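You operate a simulated robot arm through the tools that you are given. There is no shell and no other tool. Be economical: measure what you need, move in short steps, check, and stop when the job is done.

You are at the controls of a simulated robot arm. One attempt, no reset.

TASK
Press the smooth stopper home into the test neck.
Fine: head over the neck before the press lever; lever back up and head aside at the end.
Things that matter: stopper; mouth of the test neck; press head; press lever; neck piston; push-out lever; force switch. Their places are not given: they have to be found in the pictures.

Only the result counts: the job must be done as asked and must still hold three seconds after the hand-in. Knocking over, shifting, dropping, spilling or breaking anything else fails it.

THE ROBOT
A 7-joint arm with a two-finger parallel gripper, fixed in place. Base frame: the origin is at the foot of the arm, x ahead of it, y to its left, z up; the work surface is at about z = 0.3. Units: cm, rad, N and s.
With the tool pointing down near the work surface it reaches from about 22 to 58 cm from the base axis. Its first joint turns from -1.152 to 1.152 rad. Payload 2.5 kg.
The TCP is the grasp point between the finger pads, 2.3 cm short of the fingertips. In the tool frame z runs along the fingers and y along their closing line. Largest opening 9.4 cm; finger width 3.8, thickness 1; the body of the gripper, 5.4 by 9.6 cm, starts 3.9 cm behind the TCP.
Orientation is that of the tool frame in the base frame, as a unit quaternion [x, y, z, w]. With the fingers straight down and closing along the base's y, the tool's x points along the base's -x, its y along +y and its z along -z.

THE INTERFACE
- The arm moves only by the tool apply_moves. Its argument "deltas" is one flat list of numbers, 7 for each row, row after row: the turn, a rotation vector about the tool's x, y, z in rad, then the shift along the tool's x, y, z in cm, then the opening, from 0 (shut) to 1 (fully open). In form: [wx, wy, wz, x, y, z, jaw, wx, wy, wz, x, y, z, jaw, ...]. A call has 1 to 10 rows; each row shifts and turns the commanded pose from where the row before left it, along the tool's axes as they then stand. Rows are played at 5 a second. More than 5 cm and 0.15 rad between two rows, or a gripper value outside its range, and nothing of the call is played. Where a pose cannot be reached the arm comes as near as it can. A force on the tool above 90 N (or 10 N above the force at the start of the call, whichever is more), or a blocked arm, ends the call early, and 0.2 s more pass. Each finger travels about 10.8 cm/s and halts on what it meets, pressing with about 24 N; the grip force reading is that of the motor and also rises with nothing between the fingers. The clock runs only during rows and for 0.2 s after the last one: add rows that do not move to give the fingers time. The reply holds the time, the measured pose of the TCP, the force on the tool along the base axes, the opening and the grip force, in the units named above and with some noise.
- Cameras (640 x 400 px; columns grow to the right, rows downward): "scene" is fixed at [12.13, -40.41, 56.3]; the picture's right is [0.83, -0.56, 0.00], its down [-0.22, -0.33, -0.92] and it looks along [0.51, 0.76, -0.40] (base axes); focal length 265 px, centre (320, 200). "wrist" rides on the gripper at [-3.9, 0, -4.4] in the tool frame; the picture's right is [0.00, -1.00, 0.00], its down [0.97, 0.00, -0.24] and it looks along [0.24, 0.00, 0.97] (tool axes); focal length 218 px, centre (320, 200).
- snapshot(camera): a new picture of that camera. It takes no simulated time.
- point_at(camera, pixels): there is no depth. For up to 12 entries [column, row, z] of the newest picture of that camera ("zoom" is the newest enlarged one), the place [x, y] in the base frame at which the ray of that pixel passes the height z, good to about 0.2 cm. It takes no simulated time.
- close_up(camera, box): a new picture of the part [left, top, right, bottom] of that camera's present view, enlarged. It takes no simulated time.
- sign_off(): hands the job in; it is judged then, once.

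Work in short steps. Measure before you move; look again where a grasp or a placing could have gone wrong, and mend it. You have 80 turns and 54 pictures in all, those below and enlarged ones among them. Open the gripper and draw the arm clear of the work before you hand the job in, unless the task says otherwise; then end with one line.

The tools are called after ">>>" by a JSON object that holds its "op" and its "data". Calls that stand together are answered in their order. apply_moves: Moves the arm, as the interface text tells. Its arguments: {"type":"object","properties":{"deltas":{"type":"array"}},"required":["deltas"]} The other tools are called the same way: snapshot (camera) takes a picture; point_at (camera, pixels) gives the place at which the rays of pixels pass given heights; close_up (camera, box) takes an enlarged picture of a part of a camera's view; sign_off () hands the job in.

At the start:

```text
time: 0.0
tcp_pos: [31.79, 7.91, 52.43]
tool_rot: [-0.001, 1.0, 0.0, 0.001]
wrist_force: [0.4, -0.2, -0.1]
width: 9.38
finger_force: 0.0
```

scene: 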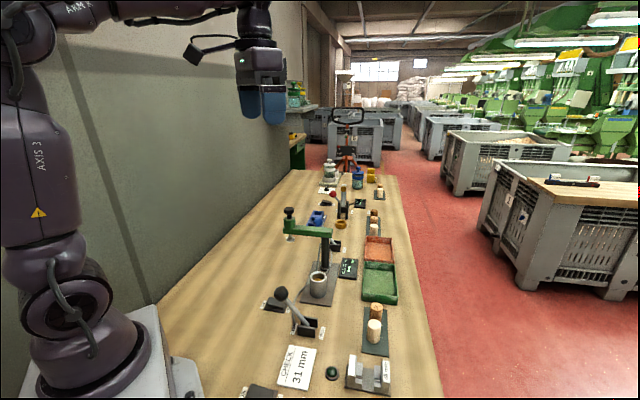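
wrist: 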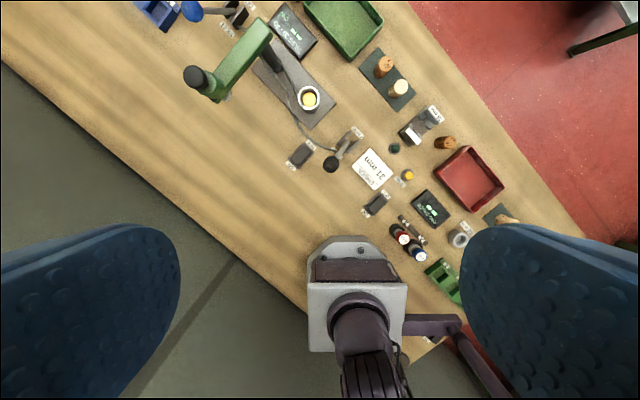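

The first pictures show a bench with a green press around scene (310,240), a neck cup at (318,280), levers, and stoppers at (375,320). I'll enlarge those parts.

>>> {"op": "close_up", "data": {"camera": "scene", "box": [240, 260, 440, 400]}}

>>> {"op": "close_up", "data": {"camera": "scene", "box": [260, 150, 420, 260]}}

>>> {"op": "close_up", "data": {"camera": "wrist", "box": [180, 0, 440, 180]}}

>>> {"op": "close_up", "data": {"camera": "wrist", "box": [320, 80, 560, 300]}}

```text
2.86 times, centred on (340, 330) of scene
```

zoom: 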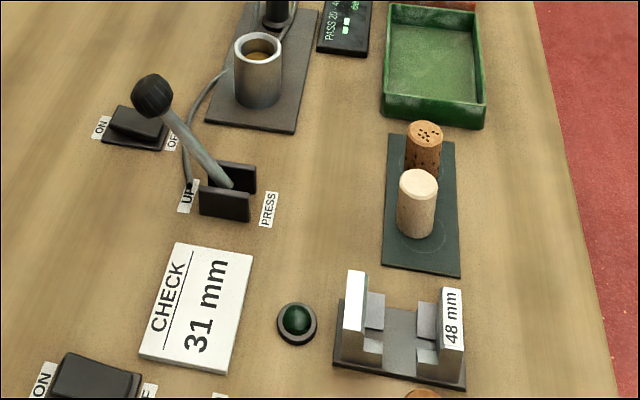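

```text
3.64 times, centred on (340, 205) of scene
```

zoom: 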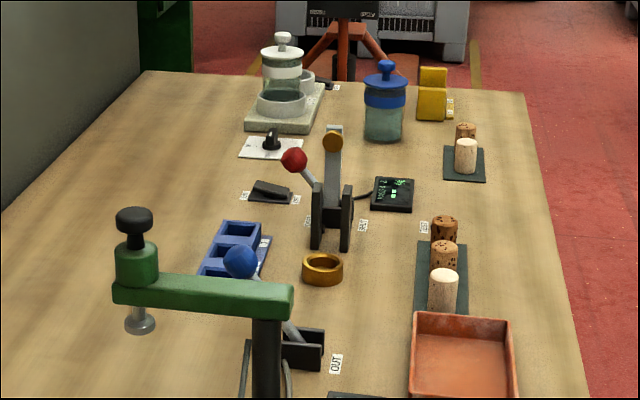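

```text
2.22 times, centred on (310, 90) of wrist
```

zoom: 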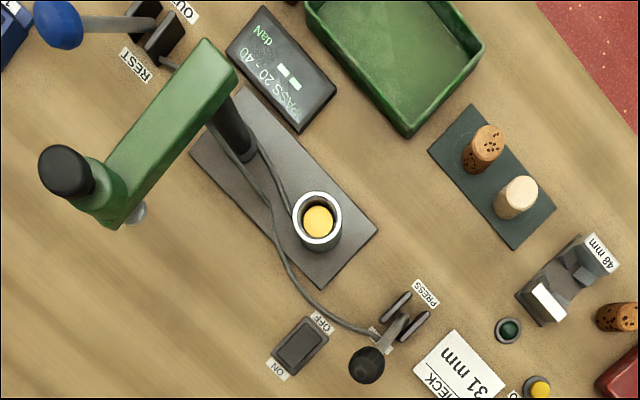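

```text
1.82 times, centred on (440, 190) of wrist
```

zoom: 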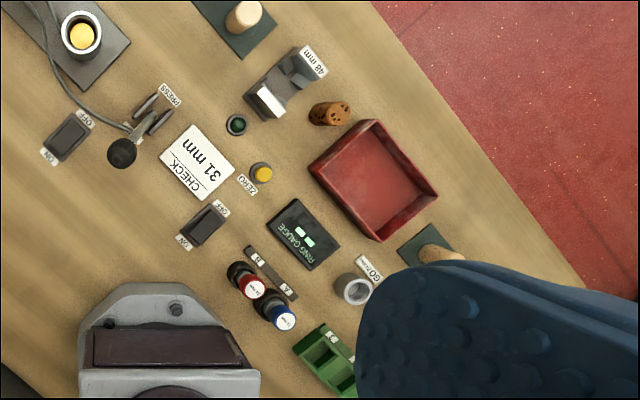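

I triangulate the neck mouth, stopper, lever knob, head knob and post by intersecting rays from both cameras.

>>> {"op": "point_at", "data": {"camera": "scene", "pixels": [[318.3, 275.8, 4], [318.3, 275.8, 9], [374.6, 324, 3], [374.6, 324, 7], [372.9, 342, 0.5], [281.3, 293.3, 5], [281.3, 293.3, 12], [307.8, 324.8, 2], [288.6, 210.5, 12], [288.6, 210.5, 22], [325, 232.5, 10], [325, 232.5, 20]]}}

>>> {"op": "point_at", "data": {"camera": "wrist", "pixels": [[308.6, 98.6, 4], [308.6, 98.6, 9], [400.5, 85.5, 3], [400.5, 85.5, 7], [331.2, 164.8, 5], [331.2, 164.8, 12], [348.3, 143, 2], [195.6, 76.5, 12], [195.6, 76.5, 22], [394, 97, 0.5], [265, 30, 10], [265, 30, 20]]}}

```text
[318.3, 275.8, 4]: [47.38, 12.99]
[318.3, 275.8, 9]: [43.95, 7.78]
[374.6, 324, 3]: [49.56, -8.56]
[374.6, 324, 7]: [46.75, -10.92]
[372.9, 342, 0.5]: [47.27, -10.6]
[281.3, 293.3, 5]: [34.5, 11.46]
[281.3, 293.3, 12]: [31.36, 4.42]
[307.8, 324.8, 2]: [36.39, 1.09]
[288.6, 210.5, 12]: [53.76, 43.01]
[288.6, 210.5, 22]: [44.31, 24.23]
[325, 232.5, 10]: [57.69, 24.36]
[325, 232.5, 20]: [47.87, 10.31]
```

```text
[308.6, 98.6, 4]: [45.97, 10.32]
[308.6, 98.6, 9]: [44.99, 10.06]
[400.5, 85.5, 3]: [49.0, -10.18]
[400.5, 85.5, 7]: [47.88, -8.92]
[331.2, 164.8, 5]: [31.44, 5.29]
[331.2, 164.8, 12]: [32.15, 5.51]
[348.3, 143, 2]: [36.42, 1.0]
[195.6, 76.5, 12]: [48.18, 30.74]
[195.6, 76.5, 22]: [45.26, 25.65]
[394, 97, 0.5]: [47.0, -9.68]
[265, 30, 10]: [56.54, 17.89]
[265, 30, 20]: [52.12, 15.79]
```

Intersections: neck mouth ≈ (45.5,10.2,6.7), stopper ≈ (48.4,-9.6, top 4.7), lever knob ≈ (31.9,5.4,11) with pivot (36.4,1.0), head knob ≈ (45.5,26.2,20.9). I move closer, above the middle, for better pictures.

>>> {"op": "apply_moves", "data": {"deltas": [0, 0, 0, -2.03, -1, 3.73, 1, 0, 0, 0, -2.03, -1, 3.73, 1, 0, 0, 0, -2.03, -1, 3.73, 1, 0, 0, 0, -2.03, -1, 3.73, 1, 0, 0, 0, -2.03, -1, 3.73, 1, 0, 0, 0, -2.03, -1, 3.73, 1, 0, 0, 0, 0, 0, 0, 1]}}

>>> {"op": "snapshot", "data": {"camera": "wrist"}}

```text
time: 1.6
tcp_pos: [43.97, 1.98, 30.03]
tool_rot: [0.0, 1.0, 0.001, 0.0]
wrist_force: [-0.1, -0.6, -0.3]
width: 9.41
finger_force: 0.0
```

```text
47 pictures are left
```

wrist: 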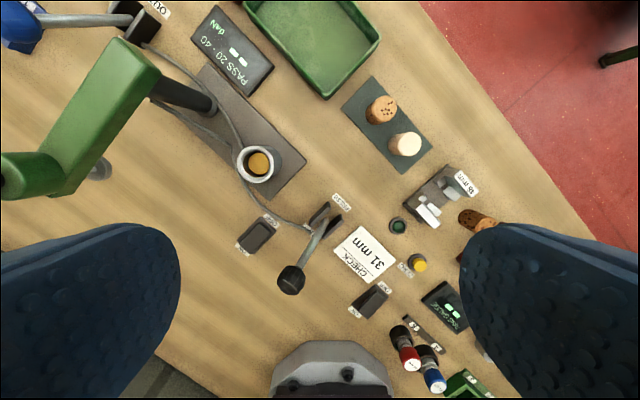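

Neck, stoppers and lever are now clear in the wrist view; I enlarge the neck/lever and the stoppers.

>>> {"op": "close_up", "data": {"camera": "wrist", "box": [330, 70, 490, 170]}}

>>> {"op": "point_at", "data": {"camera": "wrist", "pixels": [[406, 143, 4.7], [383, 109, 4.7], [401, 154, 0.6], [257, 163, 6.7], [260, 163, 4], [290, 280, 11], [318, 227, 2], [208, 104, 0.5], [130, 60, 18], [125, 60, 20], [340, 104, 0.6], [430, 151, 0.6]]}}

>>> {"op": "close_up", "data": {"camera": "wrist", "box": [180, 80, 340, 180]}}

```text
4.00 times, centred on (410, 120) of wrist
```

zoom: 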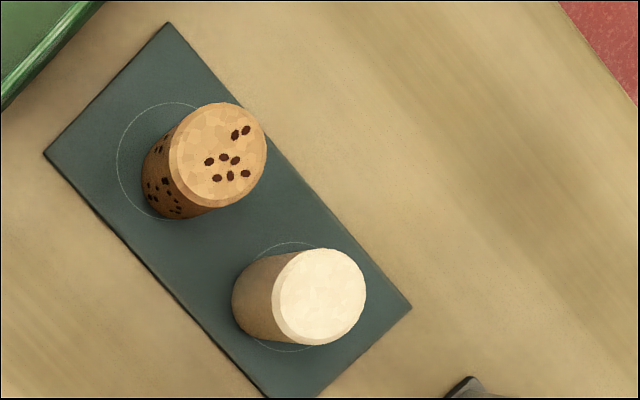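

```text
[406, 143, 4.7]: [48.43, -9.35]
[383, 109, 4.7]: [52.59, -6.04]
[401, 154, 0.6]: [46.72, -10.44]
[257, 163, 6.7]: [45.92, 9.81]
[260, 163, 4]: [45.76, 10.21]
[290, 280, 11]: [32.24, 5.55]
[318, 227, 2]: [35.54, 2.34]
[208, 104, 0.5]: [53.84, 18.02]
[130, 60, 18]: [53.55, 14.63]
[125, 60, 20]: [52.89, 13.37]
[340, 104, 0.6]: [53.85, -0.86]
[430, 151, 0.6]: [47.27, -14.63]
```

```text
4.00 times, centred on (260, 130) of wrist
```

zoom: 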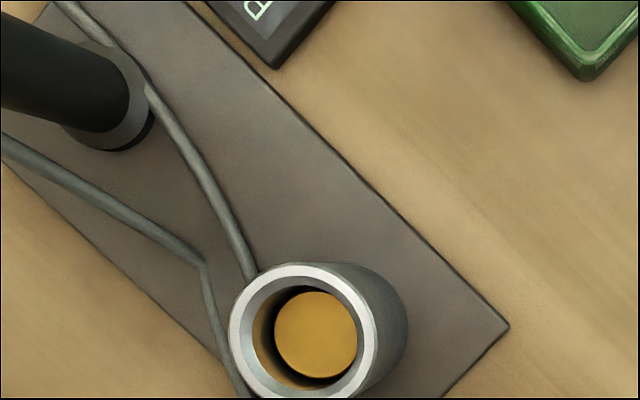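

Refined: post base ≈ (53.8,18.1), so the head swings ~90° from (45.5,26.2) to the neck (45.7,10.1). The smooth stopper's neighbour lies along (0.7,0.7), so I'll turn the tool 45° to close across that line and hover above the stopper.

>>> {"op": "apply_moves", "data": {"deltas": [0, 0, -0.1309, 0, 0, 0, 1, 0, 0, -0.1309, 0, 0, 0, 1, 0, 0, -0.1309, 0, 0, 0, 1, 0, 0, -0.1309, 0, 0, 0, 1, 0, 0, -0.1309, 0, 0, 0, 1, 0, 0, -0.1309, 0, 0, 0, 1, 0, 0, 0, 1.31, -2.86, 3, 1, 0, 0, 0, 1.31, -2.86, 3, 1, 0, 0, 0, 1.31, -2.86, 3, 1, 0, 0, 0, 1.31, -2.86, 3, 1]}}

>>> {"op": "snapshot", "data": {"camera": "wrist"}}

>>> {"op": "close_up", "data": {"camera": "scene", "box": [310, 280, 430, 380]}}

```text
time: 3.8
tcp_pos: [48.28, -10.01, 17.99]
tool_rot: [-0.384, 0.923, 0.0, 0.0]
wrist_force: [-0.4, 0.7, 0.0]
width: 9.39
finger_force: 0.2
```

```text
44 pictures are left
```

wrist: 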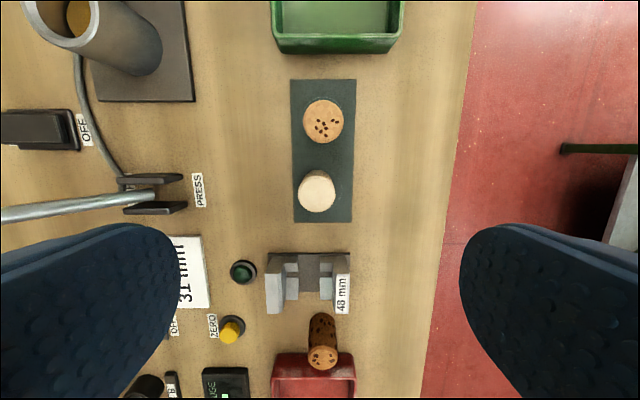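

```text
4.00 times, centred on (370, 330) of scene
```

zoom: 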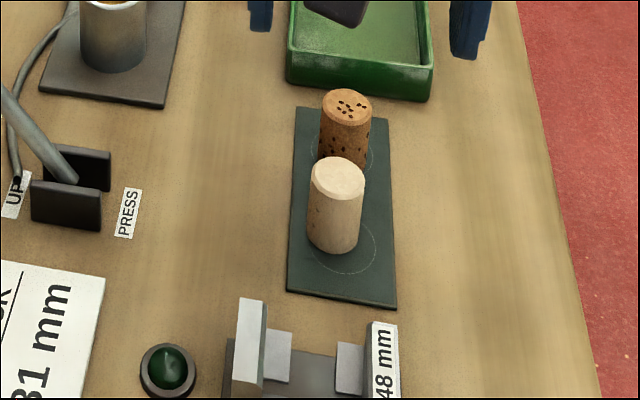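

Stopper top is at wrist (318,190), and the jaws are aligned with its pad. I get its place.

>>> {"op": "point_at", "data": {"camera": "wrist", "pixels": [[318, 189, 4.7], [318, 189, 4.2], [316, 195, 0.6], [324, 121, 4.7], [305, 189, 4.7], [337, 189, 4.7], [299, 195, 2.5]]}}

>>> {"op": "close_up", "data": {"camera": "wrist", "box": [270, 150, 370, 230]}}

>>> {"op": "point_at", "data": {"camera": "scene", "pixels": [[374.6, 324, 4.2], [374.6, 324, 4.7], [374.6, 324, 5.2], [373, 338, 0.6]]}}

```text
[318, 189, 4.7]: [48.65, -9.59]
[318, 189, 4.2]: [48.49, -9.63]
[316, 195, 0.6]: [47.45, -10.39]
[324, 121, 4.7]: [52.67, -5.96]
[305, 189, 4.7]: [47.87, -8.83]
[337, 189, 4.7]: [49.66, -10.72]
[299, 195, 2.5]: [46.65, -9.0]
```

```text
5.00 times, centred on (320, 190) of wrist
```

zoom: 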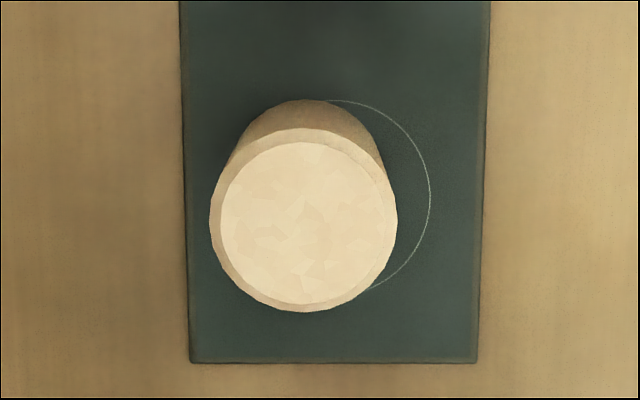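

```text
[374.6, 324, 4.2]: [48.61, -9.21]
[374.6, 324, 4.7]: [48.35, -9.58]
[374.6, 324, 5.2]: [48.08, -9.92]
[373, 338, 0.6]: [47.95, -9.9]
```

Top outline centre is wrist (316.6,194.4) → stopper axis ≈ (48.27,-9.8), about 3.1 cm wide, 4.1 tall. I descend to TCP z≈4.0 and close.

>>> {"op": "apply_moves", "data": {"deltas": [0, 0, 0, -0.14, 0.15, 3.5, 1, 0, 0, 0, 0, 0, 3.5, 1, 0, 0, 0, 0, 0, 3.5, 1, 0, 0, 0, 0, 0, 3.5, 1, 0, 0, 0, 0, 0, 0, 1, 0, 0, 0, 0, 0, 0, 0, 0, 0, 0, 0, 0, 0, 0, 0, 0, 0, 0, 0, 0, 0, 0, 0, 0, 0, 0, 0, 0]}}

>>> {"op": "snapshot", "data": {"camera": "wrist"}}

```text
time: 5.8
tcp_pos: [48.28, -9.78, 3.93]
tool_rot: [-0.382, 0.924, 0.0, 0.0]
wrist_force: [-0.5, -0.6, -0.8]
width: 2.83
finger_force: 24.9
```

```text
41 pictures are left
```

wrist: 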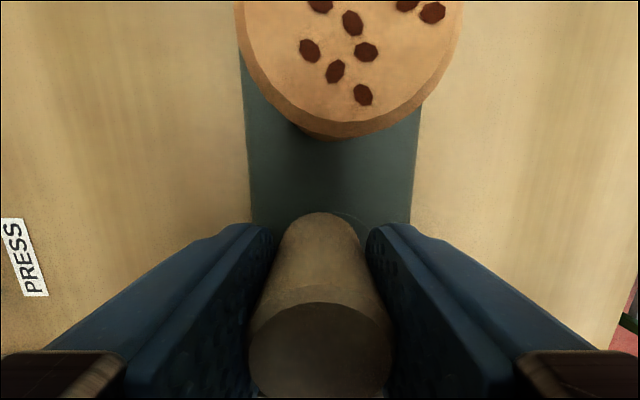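

The stopper is gripped (width 2.83, force 25). I lift it and carry it over the neck at height about 20.

>>> {"op": "apply_moves", "data": {"deltas": [0, 0, 0, 0, 0, -4, 0, 0, 0, 0, 0, 0, -4, 0, 0, 0, 0, 0, 0, -4, 0, 0, 0, 0, 0, 0, -4, 0, 0, 0, 0, -2.43, 3.19, 0, 0, 0, 0, 0, -2.43, 3.19, 0, 0, 0, 0, 0, -2.43, 3.19, 0, 0, 0, 0, 0, -2.43, 3.19, 0, 0, 0, 0, 0, -2.43, 3.19, 0, 0, 0, 0, 0, 0, 0, 0, 0]}}

>>> {"op": "snapshot", "data": {"camera": "wrist"}}

>>> {"op": "snapshot", "data": {"camera": "scene"}}

```text
time: 8.0
tcp_pos: [45.67, 10.12, 20.01]
tool_rot: [-0.383, 0.924, -0.001, 0.0]
wrist_force: [-0.9, 0.2, 0.2]
width: 2.87
finger_force: 23.9
```

```text
40 pictures are left
```

wrist: 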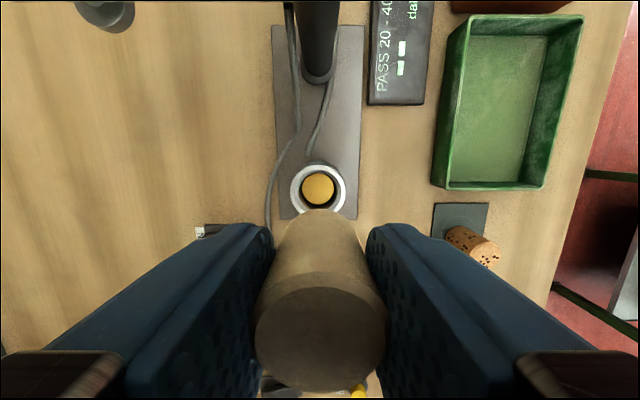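

```text
39 pictures are left
```

scene: 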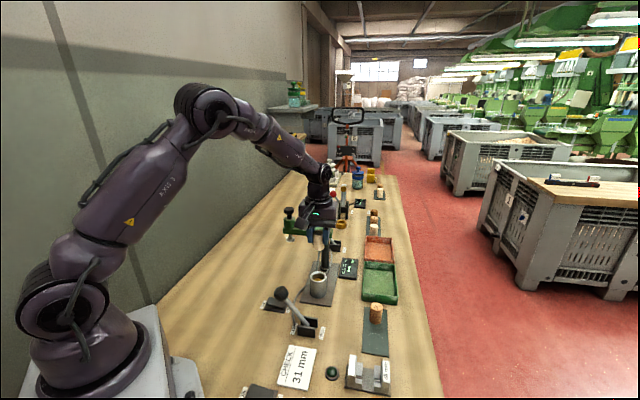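

>>> {"op": "close_up", "data": {"camera": "wrist", "box": [270, 150, 370, 220]}}

>>> {"op": "close_up", "data": {"camera": "scene", "box": [280, 190, 360, 310]}}

>>> {"op": "point_at", "data": {"camera": "wrist", "pixels": [[318, 190, 6.7], [318, 190, 6.2], [318, 187, 1]]}}

```text
5.71 times, centred on (320, 185) of wrist
```

zoom: 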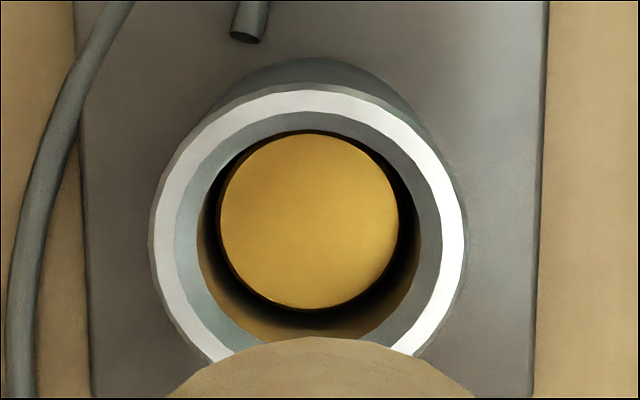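

```text
3.33 times, centred on (320, 250) of scene
```

zoom: 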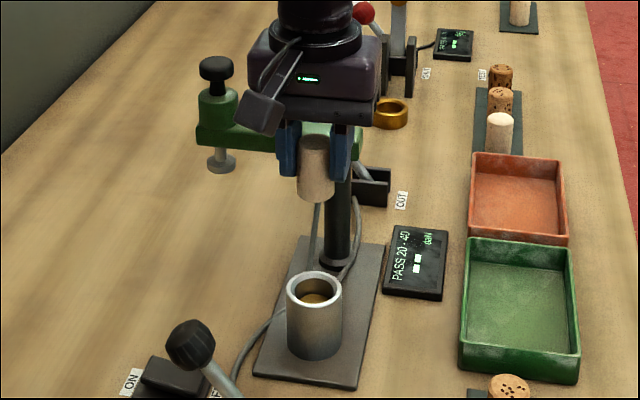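

```text
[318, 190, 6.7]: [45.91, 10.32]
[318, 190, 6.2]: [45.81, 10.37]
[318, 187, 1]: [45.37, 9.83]
```

Neck ring centre is wrist (317.9,192.9) → ≈(45.70,10.15), right under the TCP. I check the stopper's own offset in the jaws with the scene view (bottom at zoom (316,195)) and the wrist view.

>>> {"op": "point_at", "data": {"camera": "scene", "pixels": [[318.8, 248.5, 16.7], [318.2, 275.5, 6.7], [319, 241, 18.5]]}}

>>> {"op": "point_at", "data": {"camera": "wrist", "pixels": [[320, 341, 20.7], [320, 341, 21], [320, 226, 16.7]]}}

>>> {"op": "close_up", "data": {"camera": "wrist", "box": [220, 190, 420, 400]}}

```text
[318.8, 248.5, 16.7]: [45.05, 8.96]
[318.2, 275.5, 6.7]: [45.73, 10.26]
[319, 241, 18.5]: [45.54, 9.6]
```

```text
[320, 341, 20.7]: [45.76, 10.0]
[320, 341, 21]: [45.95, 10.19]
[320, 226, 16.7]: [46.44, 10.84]
```

```text
1.90 times, centred on (320, 295) of wrist
```

zoom: 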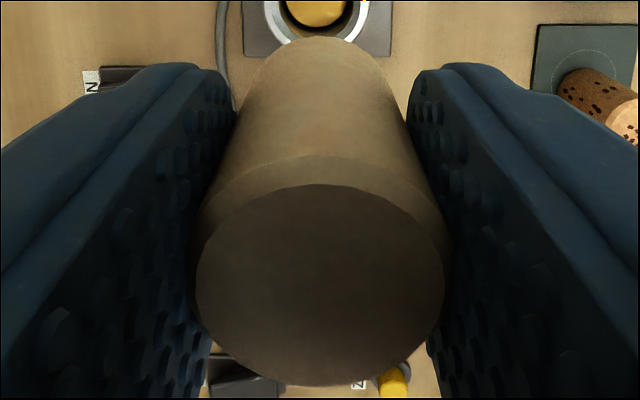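

I need a better view of the stopper bottom in the scene camera.

>>> {"op": "close_up", "data": {"camera": "scene", "box": [296, 220, 344, 290]}}

```text
5.71 times, centred on (320, 255) of scene
```

zoom: 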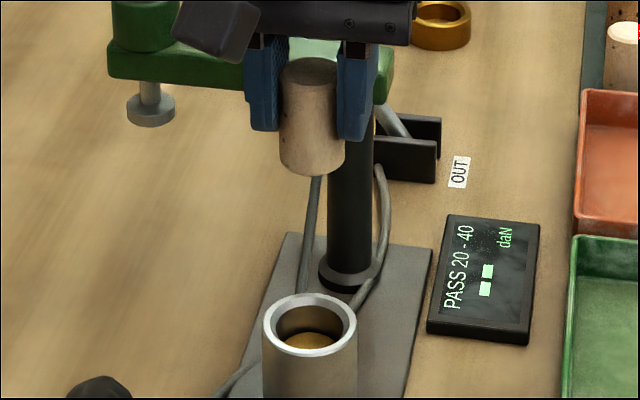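

Readings agree with zero offset within error. I descend to TCP z 11 first, then look.

>>> {"op": "apply_moves", "data": {"deltas": [0, 0, 0, -0.06, 0, 3.5, 0, 0, 0, 0, 0, 0, 3.5, 0, 0, 0, 0, 0, 0, 2, 0, 0, 0, 0, 0, 0, 0, 0]}}

>>> {"op": "close_up", "data": {"camera": "scene", "box": [290, 240, 350, 300]}}

>>> {"op": "close_up", "data": {"camera": "wrist", "box": [240, 100, 400, 240]}}

```text
time: 9.0
tcp_pos: [45.58, 10.16, 11.13]
tool_rot: [-0.382, 0.924, 0.0, 0.0]
wrist_force: [0.8, -0.4, 0.8]
width: 2.88
finger_force: 23.5
```

```text
6.67 times, centred on (320, 270) of scene
```

zoom: 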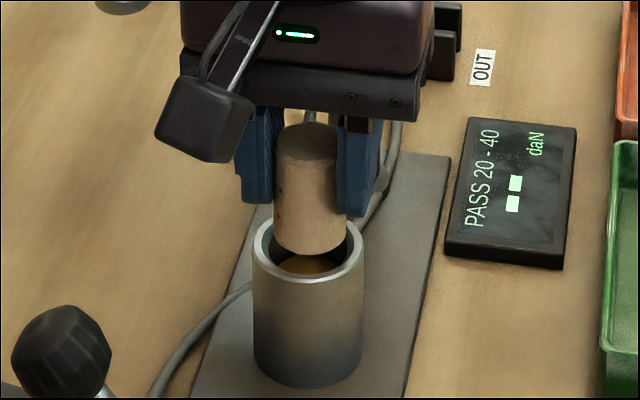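

```text
2.86 times, centred on (320, 170) of wrist
```

zoom: 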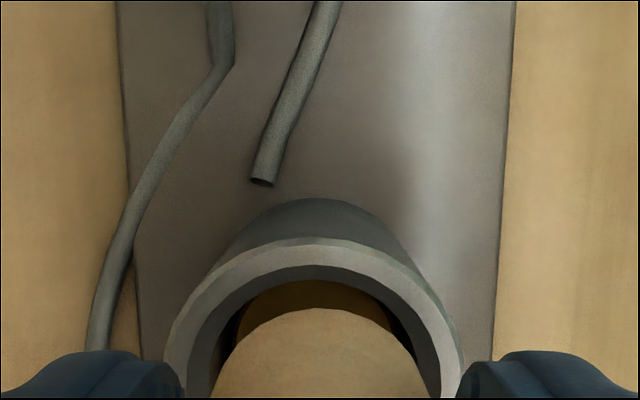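

The stopper sits ~0.1 cm right of the neck centre in the wrist view (stopper 320 vs ring 312). I shift 0.09 along tool y and go down 0.8 cm slowly.

>>> {"op": "apply_moves", "data": {"deltas": [0, 0, 0, 0, 0.09, 0, 0, 0, 0, 0, 0, 0, 0.4, 0, 0, 0, 0, 0, 0, 0.4, 0, 0, 0, 0, 0, 0, 0, 0]}}

>>> {"op": "close_up", "data": {"camera": "scene", "box": [290, 240, 350, 300]}}

>>> {"op": "close_up", "data": {"camera": "wrist", "box": [240, 100, 400, 240]}}

```text
time: 10.0
tcp_pos: [45.64, 10.2, 10.21]
tool_rot: [-0.383, 0.924, 0.0, 0.0]
wrist_force: [-0.5, 0.1, -0.1]
width: 2.85
finger_force: 24.4
```

```text
6.67 times, centred on (320, 270) of scene
```

zoom: 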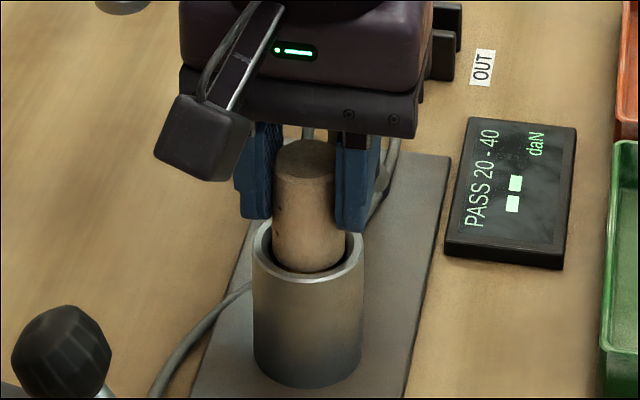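

```text
2.86 times, centred on (320, 170) of wrist
```

zoom: 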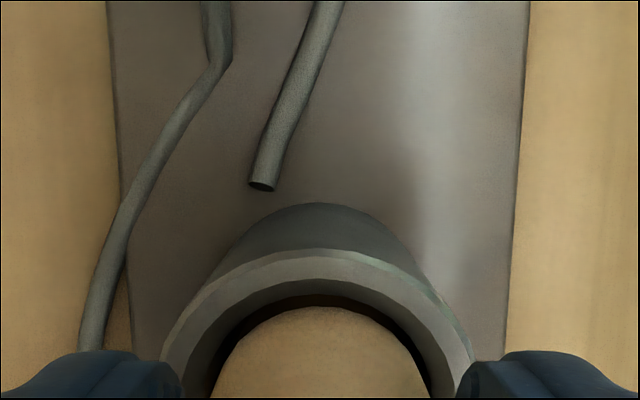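

The stopper bottom is entering the mouth, centred, with no force yet. I continue down in small steps.

>>> {"op": "apply_moves", "data": {"deltas": [0, 0, 0, 0, 0, 0.2, 0, 0, 0, 0, 0, 0, 0.2, 0, 0, 0, 0, 0, 0, 0.2, 0, 0, 0, 0, 0, 0, 0, 0]}}

>>> {"op": "close_up", "data": {"camera": "scene", "box": [290, 240, 350, 300]}}

```text
time: 11.0
tcp_pos: [45.64, 10.3, 9.57]
tool_rot: [-0.383, 0.924, 0.001, 0.0]
wrist_force: [0.0, 0.2, -0.3]
width: 2.93
finger_force: 23.9
```

```text
6.67 times, centred on (320, 270) of scene
```

zoom: 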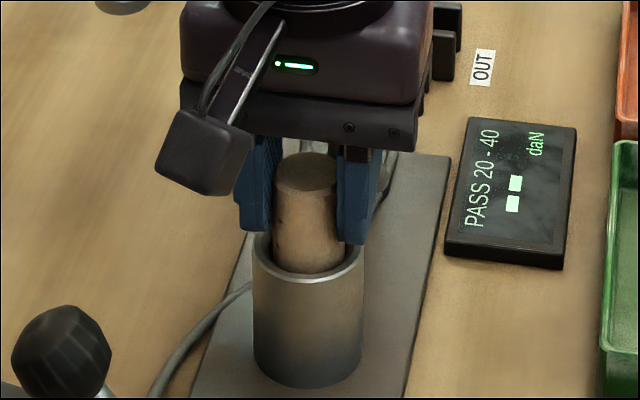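

Still no contact force; fingertips ≈0.5 above the rim. I go down another 0.3.

>>> {"op": "apply_moves", "data": {"deltas": [0, 0, 0, 0, 0, 0.15, 0, 0, 0, 0, 0, 0, 0.15, 0, 0, 0, 0, 0, 0, 0, 0]}}

>>> {"op": "close_up", "data": {"camera": "scene", "box": [290, 240, 350, 300]}}

```text
time: 11.8
tcp_pos: [45.61, 10.29, 9.36]
tool_rot: [-0.383, 0.924, 0.001, 0.0]
wrist_force: [0.9, 0.2, -0.5]
width: 2.95
finger_force: 24.0
```

```text
6.67 times, centred on (320, 270) of scene
```

zoom: 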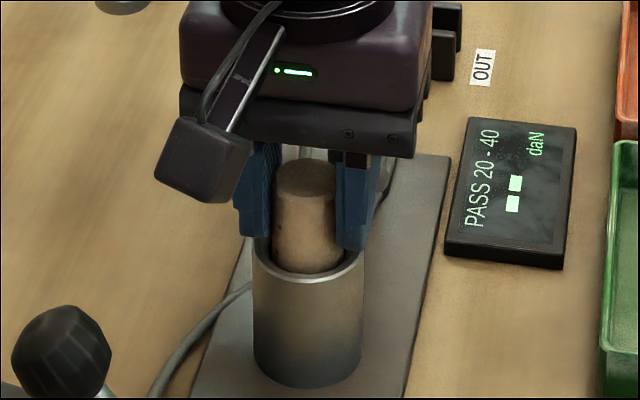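

No force still; I go 0.15 lower and then open the fingers gently to let the stopper settle in the mouth.

>>> {"op": "apply_moves", "data": {"deltas": [0, 0, 0, 0, 0, 0.15, 0, 0, 0, 0, 0, 0, 0, 0, 0, 0, 0, 0, 0, 0, 0.4, 0, 0, 0, 0, 0, 0, 0.5, 0, 0, 0, 0, 0, 0, 0.6, 0, 0, 0, 0, 0, 0, 0.6]}}

>>> {"op": "close_up", "data": {"camera": "scene", "box": [290, 240, 350, 300]}}

>>> {"op": "snapshot", "data": {"camera": "wrist"}}

```text
time: 13.2
tcp_pos: [45.87, 10.22, 9.17]
tool_rot: [-0.384, 0.924, 0.0, 0.0]
wrist_force: [0.3, -0.4, 0.6]
width: 5.65
finger_force: 0.0
```

```text
6.67 times, centred on (320, 270) of scene
```

zoom: 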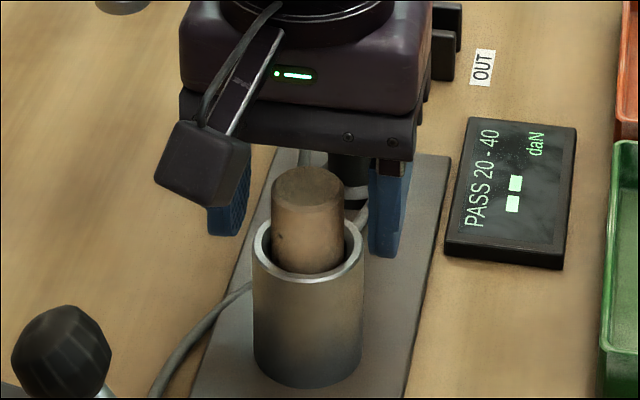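

```text
27 pictures are left
```

wrist: 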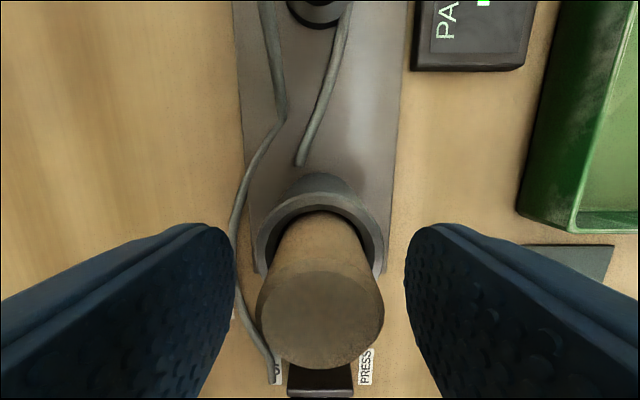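

The stopper stands in the mouth, free of the fingers. I go straight up, then turn the tool back by 45° for the press head.

>>> {"op": "apply_moves", "data": {"deltas": [0, 0, 0, 0, 0, -3, 0.6, 0, 0, 0, 0, 0, -4.5, 0.6, 0, 0, 0, 0, 0, -4.9, 1, 0, 0, 0, 0, 0, -4.9, 1, 0, 0, 0.1309, 0, 0, -1, 1, 0, 0, 0.1309, 0, 0, -1, 1, 0, 0, 0.1309, 0, 0, 0, 1, 0, 0, 0.1309, 0, 0, 0, 1, 0, 0, 0.1309, 0, 0, 0, 1, 0, 0, 0.1309, 0, 0, 0, 1]}}

>>> {"op": "apply_moves", "data": {"deltas": [0, 0, 0, 0, 3, 0, 1, 0, 0, 0, 0, 3, 0, 1, 0, 0, 0, 0, 3, 0, 1, 0, 0, 0, 0, 3, 0, 1, 0, 0, 0, 0, 3, 0, 1, 0, 0, 0, 0, 0, 0, 1]}}

>>> {"op": "snapshot", "data": {"camera": "wrist"}}

```text
time: 15.4
tcp_pos: [45.63, 10.3, 28.55]
tool_rot: [0.002, 1.0, -0.001, 0.0]
wrist_force: [-0.3, -0.7, 0.7]
width: 9.41
finger_force: 0.1
```

```text
time: 16.8
tcp_pos: [45.68, 25.21, 28.6]
tool_rot: [0.0, 1.0, 0.0, 0.0]
wrist_force: [-0.2, -0.6, 0.4]
width: 9.41
finger_force: 0.1
```

```text
26 pictures are left
```

wrist: 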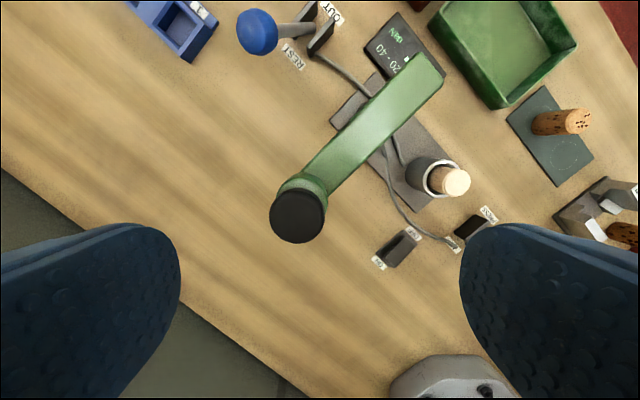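

Knob top is at wrist (298,215). I locate it and the arm's post end (≈(428,72)).

>>> {"op": "point_at", "data": {"camera": "wrist", "pixels": [[298, 215, 22], [298, 215, 21], [298, 215, 20], [425, 80, 18], [425, 80, 17], [441, 178, 6.7], [457, 181, 9.7], [457, 181, 10.5]]}}

>>> {"op": "close_up", "data": {"camera": "scene", "box": [270, 190, 350, 310]}}

```text
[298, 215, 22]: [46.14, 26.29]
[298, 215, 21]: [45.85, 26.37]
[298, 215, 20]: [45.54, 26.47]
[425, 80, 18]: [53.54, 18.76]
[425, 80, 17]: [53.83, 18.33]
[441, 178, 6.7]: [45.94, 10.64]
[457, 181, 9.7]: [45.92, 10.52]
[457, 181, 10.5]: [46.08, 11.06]
```

```text
3.33 times, centred on (310, 250) of scene
```

zoom: 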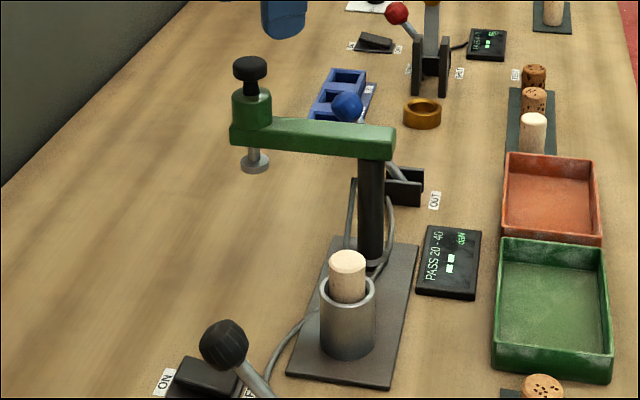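

I intersect with the scene rays of the knob top (289,208.6), the foot (290.5,239), and the stopper top (zoom (347,262)).

>>> {"op": "point_at", "data": {"camera": "scene", "pixels": [[289, 208.6, 20.5], [289, 208.6, 21.5], [289, 208.6, 22.5], [290.5, 239, 10], [290.5, 239, 11], [290.5, 239, 12], [328, 268.6, 9], [328, 268.6, 10], [328, 268.6, 11], [289, 224.5, 16.5], [289, 224.5, 17.5]]}}

```text
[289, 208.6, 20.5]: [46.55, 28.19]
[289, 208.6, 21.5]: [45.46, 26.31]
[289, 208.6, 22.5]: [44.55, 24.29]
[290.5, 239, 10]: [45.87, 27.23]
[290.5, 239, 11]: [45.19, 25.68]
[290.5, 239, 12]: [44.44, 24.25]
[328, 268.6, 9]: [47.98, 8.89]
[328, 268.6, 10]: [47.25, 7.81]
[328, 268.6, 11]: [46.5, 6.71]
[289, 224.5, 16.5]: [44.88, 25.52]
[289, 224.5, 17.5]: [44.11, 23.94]
```

>>> {"op": "point_at", "data": {"camera": "scene", "pixels": [[318.1, 268.6, 8.5], [318.1, 268.6, 9.2], [318.1, 268.6, 10]]}}

>>> {"op": "close_up", "data": {"camera": "wrist", "box": [380, 130, 500, 220]}}

```text
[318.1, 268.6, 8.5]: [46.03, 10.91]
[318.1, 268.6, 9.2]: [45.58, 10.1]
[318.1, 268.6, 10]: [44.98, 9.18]
```

```text
4.44 times, centred on (440, 175) of wrist
```

zoom: 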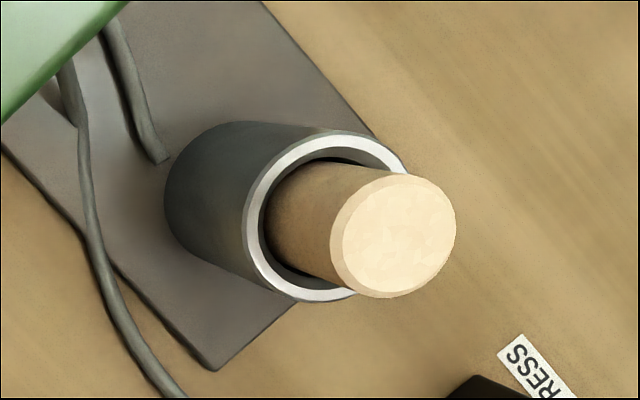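

Foot ≈10.5 vs stopper top ≈9.3, so the head will clear. Knob axis (45.8,26.3), z 20.1–21.5; I descend to TCP z 20.9 and grip it along y.

>>> {"op": "apply_moves", "data": {"deltas": [0, 0, 0, -0.1, 1.1, 2, 1, 0, 0, 0, 0, 0, 3, 1, 0, 0, 0, 0, 0, 2.7, 1, 0, 0, 0, 0, 0, 0, 0.5, 0, 0, 0, 0, 0, 0, 0.25, 0, 0, 0, 0, 0, 0, 0.25, 0, 0, 0, 0, 0, 0, 0.25, 0, 0, 0, 0, 0, 0, 0.25]}}

>>> {"op": "snapshot", "data": {"camera": "wrist"}}

```text
time: 18.6
tcp_pos: [45.81, 26.46, 20.76]
tool_rot: [-0.001, 1.0, 0.001, -0.001]
wrist_force: [-3.4, 5.1, -5.2]
width: 3.11
finger_force: 44.8
```

```text
23 pictures are left
```

wrist: 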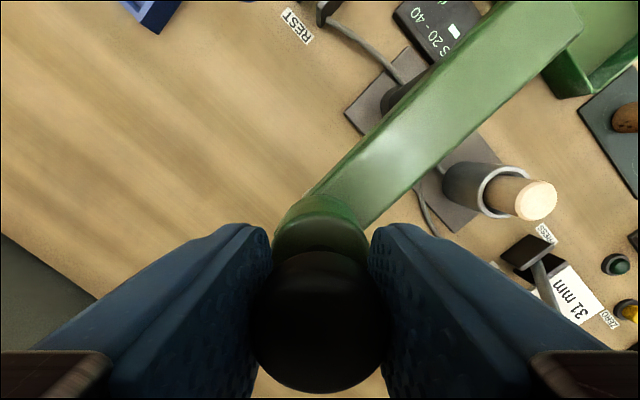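

The knob is held (3.11 cm wide). I loosen slightly so the round knob can turn between the pads, and drive the first third of the arc about the post (53.8,18.15), R 11.46.

>>> {"op": "apply_moves", "data": {"deltas": [0, 0, 0, 0, 0, 0, 0.35, 0, 0, 0, 1.01, -1.12, 0, 0.35, 0, 0, 0, 0.86, -1.24, 0, 0.35, 0, 0, 0, 0.69, -1.34, 0, 0.35, 0, 0, 0, 0.51, -1.42, 0, 0.35, 0, 0, 0, 0, 0, 0, 0.35]}}

>>> {"op": "snapshot", "data": {"camera": "wrist"}}

```text
time: 20.0
tcp_pos: [42.6, 21.13, 20.89]
tool_rot: [0.0, 1.0, 0.0, 0.0]
wrist_force: [0.0, 0.3, -0.8]
width: 3.33
finger_force: 0.0
```

```text
22 pictures are left
```

wrist: 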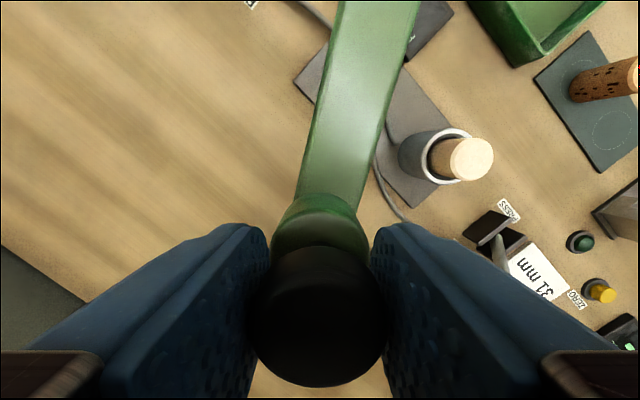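

The head follows freely and stays centred between the pads. I go on with the arc.

>>> {"op": "apply_moves", "data": {"deltas": [0, 0, 0, 0.32, -1.48, 0, 0.35, 0, 0, 0, 0.12, -1.5, 0, 0.35, 0, 0, 0, -0.08, -1.51, 0, 0.35, 0, 0, 0, -0.28, -1.48, 0, 0.35, 0, 0, 0, -0.46, -1.44, 0, 0.35, 0, 0, 0, -0.66, -1.36, 0, 0.35, 0, 0, 0, 0, 0, 0, 0.35]}}

>>> {"op": "snapshot", "data": {"camera": "wrist"}}

```text
time: 21.6
tcp_pos: [43.74, 12.47, 20.79]
tool_rot: [0.0, 1.0, 0.0, 0.001]
wrist_force: [0.2, -0.5, 0.1]
width: 3.32
finger_force: 0.0
```

```text
21 pictures are left
```

wrist: 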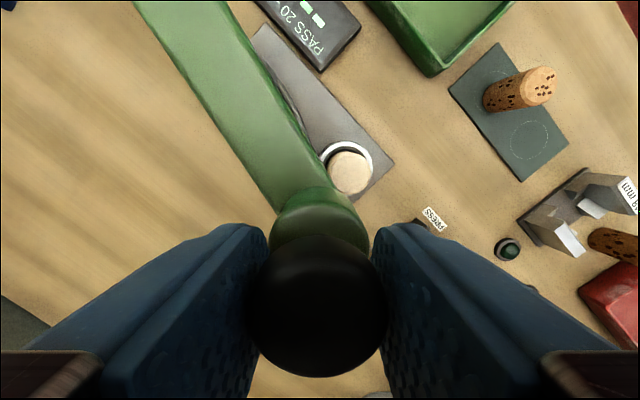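

Two more arc steps to the neck, then close lightly so the knob is centred at the TCP.

>>> {"op": "apply_moves", "data": {"deltas": [0, 0, 0, -0.82, -1.26, 0, 0.35, 0, 0, 0, -0.99, -1.14, 0, 0.35, 0, 0, 0, 0, 0, 0, 0.35, 0, 0, 0, 0, 0, 0, 0.3, 0, 0, 0, 0, 0, 0, 0.3]}}

>>> {"op": "close_up", "data": {"camera": "scene", "box": [280, 190, 360, 310]}}

>>> {"op": "snapshot", "data": {"camera": "wrist"}}

```text
time: 22.8
tcp_pos: [45.49, 10.12, 20.74]
tool_rot: [0.0, 1.0, 0.002, -0.001]
wrist_force: [-1.5, 12.2, -1.3]
width: 3.36
finger_force: 6.9
```

```text
3.33 times, centred on (320, 250) of scene
```

zoom: 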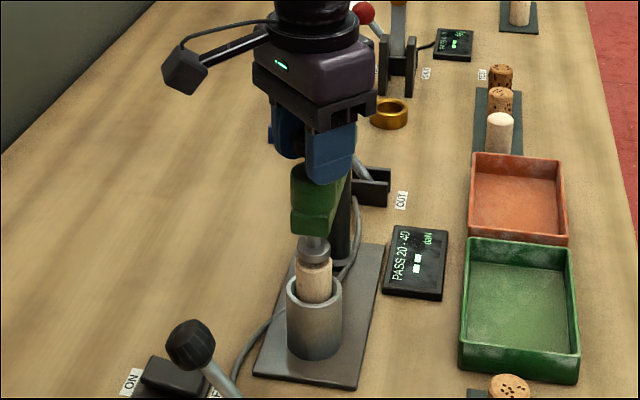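

```text
19 pictures are left
```

wrist: 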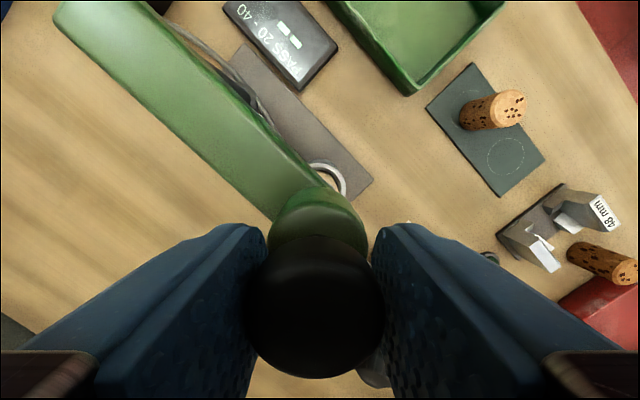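

The head is over the neck: foot at scene zoom (312,248) right above the stopper (314,275), with a 12 N end-stop push. I open and rise clear of the knob.

>>> {"op": "apply_moves", "data": {"deltas": [0, 0, 0, 0, 0.15, 0, 0.4, 0, 0, 0, 0, 0, 0, 0.7, 0, 0, 0, 0, 0, -3, 0.7, 0, 0, 0, 0, 0, -4, 0.7, 0, 0, 0, 0, 0, -4, 0.7, 0, 0, 0, 3, -1.5, 0, 0.7, 0, 0, 0, 3, -1.5, 0, 0.7, 0, 0, 0, 0, 0, 0, 0.7]}}

>>> {"op": "snapshot", "data": {"camera": "wrist"}}

>>> {"op": "close_up", "data": {"camera": "scene", "box": [260, 200, 350, 340]}}

```text
time: 24.6
tcp_pos: [39.42, 7.16, 31.85]
tool_rot: [0.0, 1.0, 0.0, 0.0]
wrist_force: [-0.2, -0.1, -0.3]
width: 6.58
finger_force: 0.1
```

```text
18 pictures are left
```

wrist: 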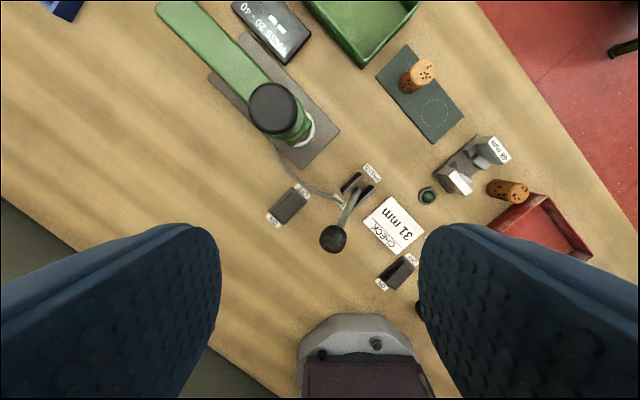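

```text
2.86 times, centred on (305, 270) of scene
```

zoom: 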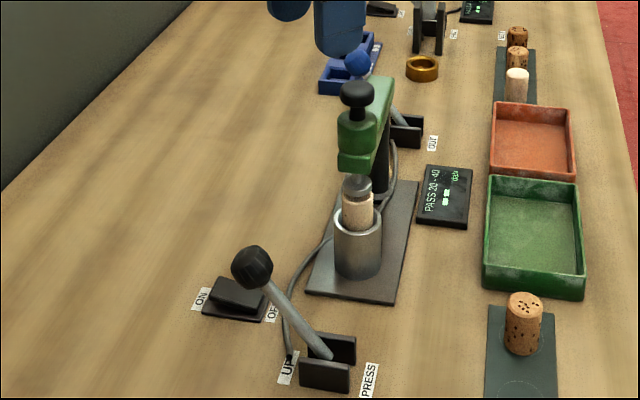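

Foot sits over the stopper. Now I locate the lever knob (333,240) and pivot (355,188) in the new wrist picture, and the press head knob (273,107).

>>> {"op": "point_at", "data": {"camera": "wrist", "pixels": [[333, 239, 11], [333, 239, 10], [333, 239, 12], [356, 189, 2], [356, 189, 1.5], [372, 171, 0.4], [341, 201, 0.4], [273, 107, 21.5]]}}

>>> {"op": "point_at", "data": {"camera": "scene", "pixels": [[281.5, 293.3, 10.5], [281.5, 293.3, 11], [281.5, 293.3, 11.5], [307.5, 325, 1.5], [307.5, 325, 2]]}}

>>> {"op": "close_up", "data": {"camera": "wrist", "box": [300, 150, 420, 270]}}

```text
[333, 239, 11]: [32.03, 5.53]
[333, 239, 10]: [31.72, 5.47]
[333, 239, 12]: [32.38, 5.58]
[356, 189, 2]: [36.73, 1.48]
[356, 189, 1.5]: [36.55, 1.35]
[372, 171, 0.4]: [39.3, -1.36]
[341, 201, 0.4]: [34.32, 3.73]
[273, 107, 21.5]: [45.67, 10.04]
```

```text
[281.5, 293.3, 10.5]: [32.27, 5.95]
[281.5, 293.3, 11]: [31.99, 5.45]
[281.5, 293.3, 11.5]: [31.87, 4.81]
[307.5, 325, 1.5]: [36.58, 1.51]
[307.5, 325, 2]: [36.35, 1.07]
```

```text
3.33 times, centred on (360, 210) of wrist
```

zoom: 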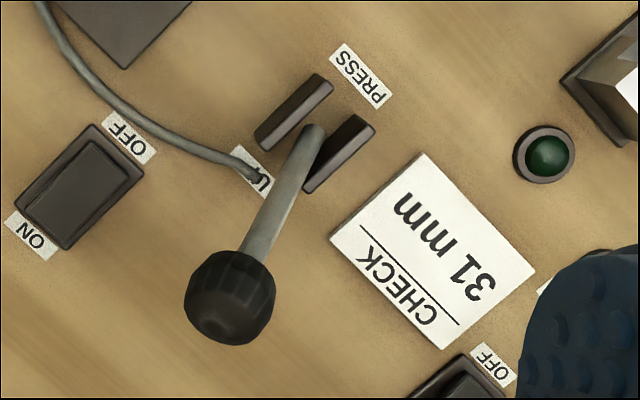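

Lever: knob (32.0,5.5,11.0), pivot ≈ (36.7,1.35,1.8), press direction u=(0.70,-0.71), lever about 34° back. I'll push with shut fingers edge-on (tool x along u, stiff direction), so I turn the tool 45°, shut the jaws and move behind the knob.

>>> {"op": "apply_moves", "data": {"deltas": [0, 0, 0.1309, 0, 0, 0, 0, 0, 0, 0.1309, 0, 0, 0, 0, 0, 0, 0.1309, 0, 0, 0, 0, 0, 0, 0.1309, 0, 0, 0, 0, 0, 0, 0.1309, 0, 0, 0, 0, 0, 0, 0.1309, 0, 0, 0, 0, 0, 0, 0, 2.98, -2.11, 0, 0, 0, 0, 0, 2.98, -2.11, 0, 0, 0, 0, 0, 2.98, -2.11, 0, 0, 0, 0, 0, 0, 0, 0, 0]}}

>>> {"op": "apply_moves", "data": {"deltas": [0, 0, 0, 0, 0, 4, 0, 0, 0, 0, 0, 0, 4, 0, 0, 0, 0, 0, 0, 4, 0, 0, 0, 0, 0, 0, 4, 0, 0, 0, 0, 0, 0, 3.5, 0, 0, 0, 0, 0, 0, 0, 0]}}

>>> {"op": "close_up", "data": {"camera": "scene", "box": [230, 230, 350, 350]}}

>>> {"op": "snapshot", "data": {"camera": "wrist"}}

```text
time: 26.8
tcp_pos: [28.7, 9.03, 31.89]
tool_rot: [0.383, 0.924, 0.0, 0.0]
wrist_force: [0.7, 0.8, -0.4]
width: 0.0
finger_force: 24.2
```

```text
time: 28.2
tcp_pos: [28.75, 9.16, 12.09]
tool_rot: [0.383, 0.924, -0.001, 0.0]
wrist_force: [-0.9, 0.0, -0.7]
width: 0.01
finger_force: 24.0
```

```text
3.33 times, centred on (290, 290) of scene
```

zoom: 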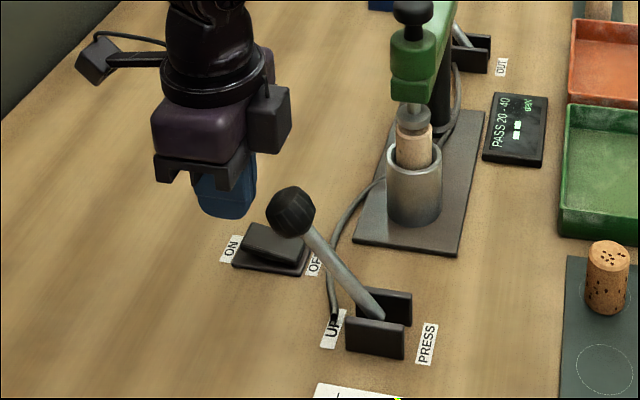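

```text
14 pictures are left
```

wrist: 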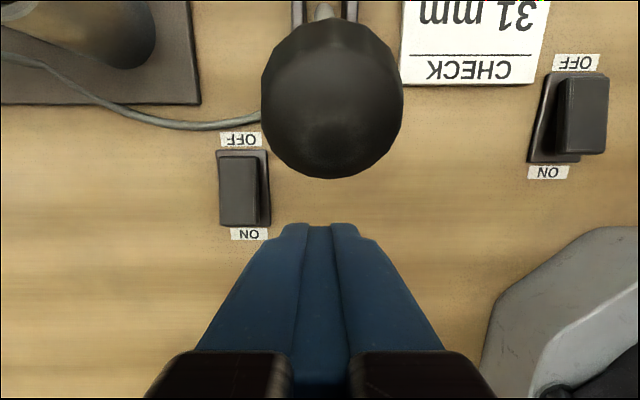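

The knob is ~0.45 cm off toward -tool y. I correct that, make contact and start pushing along u, following the knob's arc.

>>> {"op": "apply_moves", "data": {"deltas": [0, 0, 0, 0, -0.4, 0, 0, 0, 0, 0, -1.4, 0, 0, 0, 0, 0, 0, -1.25, 0, -0.7, 0, 0, 0, 0, -1.5, 0, -0.6, 0, 0, 0, 0, 0, 0, 0, 0]}}

>>> {"op": "close_up", "data": {"camera": "scene", "box": [230, 230, 350, 350]}}

```text
time: 29.4
tcp_pos: [31.49, 5.83, 13.61]
tool_rot: [0.383, 0.924, 0.0, 0.001]
wrist_force: [0.2, -0.1, -0.1]
width: 0.0
finger_force: 23.7
```

```text
3.33 times, centred on (290, 290) of scene
```

zoom: 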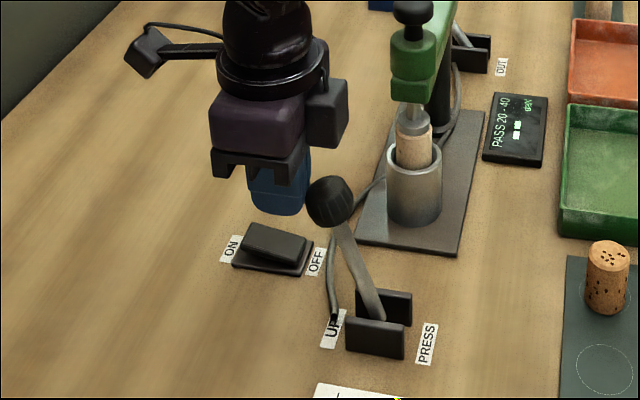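

The lever follows with hardly any force. I push on through the top.

>>> {"op": "apply_moves", "data": {"deltas": [0, 0, 0, -1.5, 0, -0.4, 0, 0, 0, 0, -1.5, 0, -0.2, 0, 0, 0, 0, -1.5, 0, 0, 0, 0, 0, 0, -1.5, 0, 0.2, 0, 0, 0, 0, 0, 0, 0, 0]}}

>>> {"op": "close_up", "data": {"camera": "scene", "box": [230, 230, 350, 350]}}

```text
time: 30.6
tcp_pos: [35.65, 1.67, 14.03]
tool_rot: [0.383, 0.924, 0.0, 0.0]
wrist_force: [-0.1, 0.3, 0.0]
width: 0.0
finger_force: 24.2
```

```text
3.33 times, centred on (290, 290) of scene
```

zoom: 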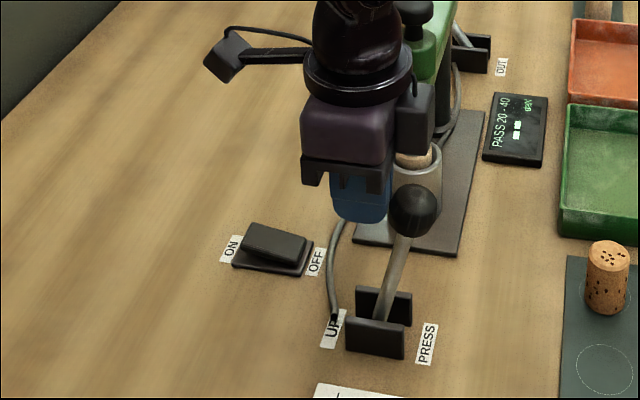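

Past vertical now, still free. Continue in shorter steps, lowering with the knob.

>>> {"op": "apply_moves", "data": {"deltas": [0, 0, 0, -1, 0, 0.25, 0, 0, 0, 0, -1, 0, 0.4, 0, 0, 0, 0, -1, 0, 0.5, 0, 0, 0, 0, 0, 0, 0, 0]}}

>>> {"op": "close_up", "data": {"camera": "scene", "box": [230, 230, 350, 350]}}

```text
time: 31.6
tcp_pos: [37.73, -0.45, 12.81]
tool_rot: [0.383, 0.924, 0.0, 0.0]
wrist_force: [0.0, 0.7, -0.1]
width: 0.02
finger_force: 24.4
```

```text
3.33 times, centred on (290, 290) of scene
```

zoom: 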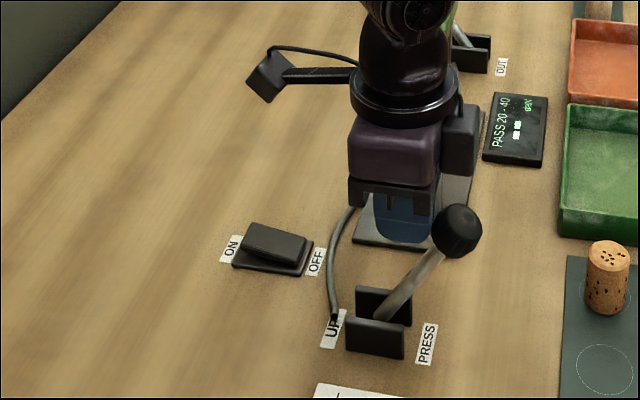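

Still moving freely. Further small steps until the lever reaches its stop.

>>> {"op": "apply_moves", "data": {"deltas": [0, 0, 0, -0.4, 0, 0.25, 0, 0, 0, 0, -0.4, 0, 0.25, 0, 0, 0, 0, -0.4, 0, 0.3, 0, 0, 0, 0, 0, 0, 0, 0]}}

```text
time: 32.6
tcp_pos: [38.4, -1.0, 12.01]
tool_rot: [0.381, 0.925, 0.001, -0.006]
wrist_force: [-27.3, 26.0, 10.3]
width: 0.0
finger_force: 23.9
```

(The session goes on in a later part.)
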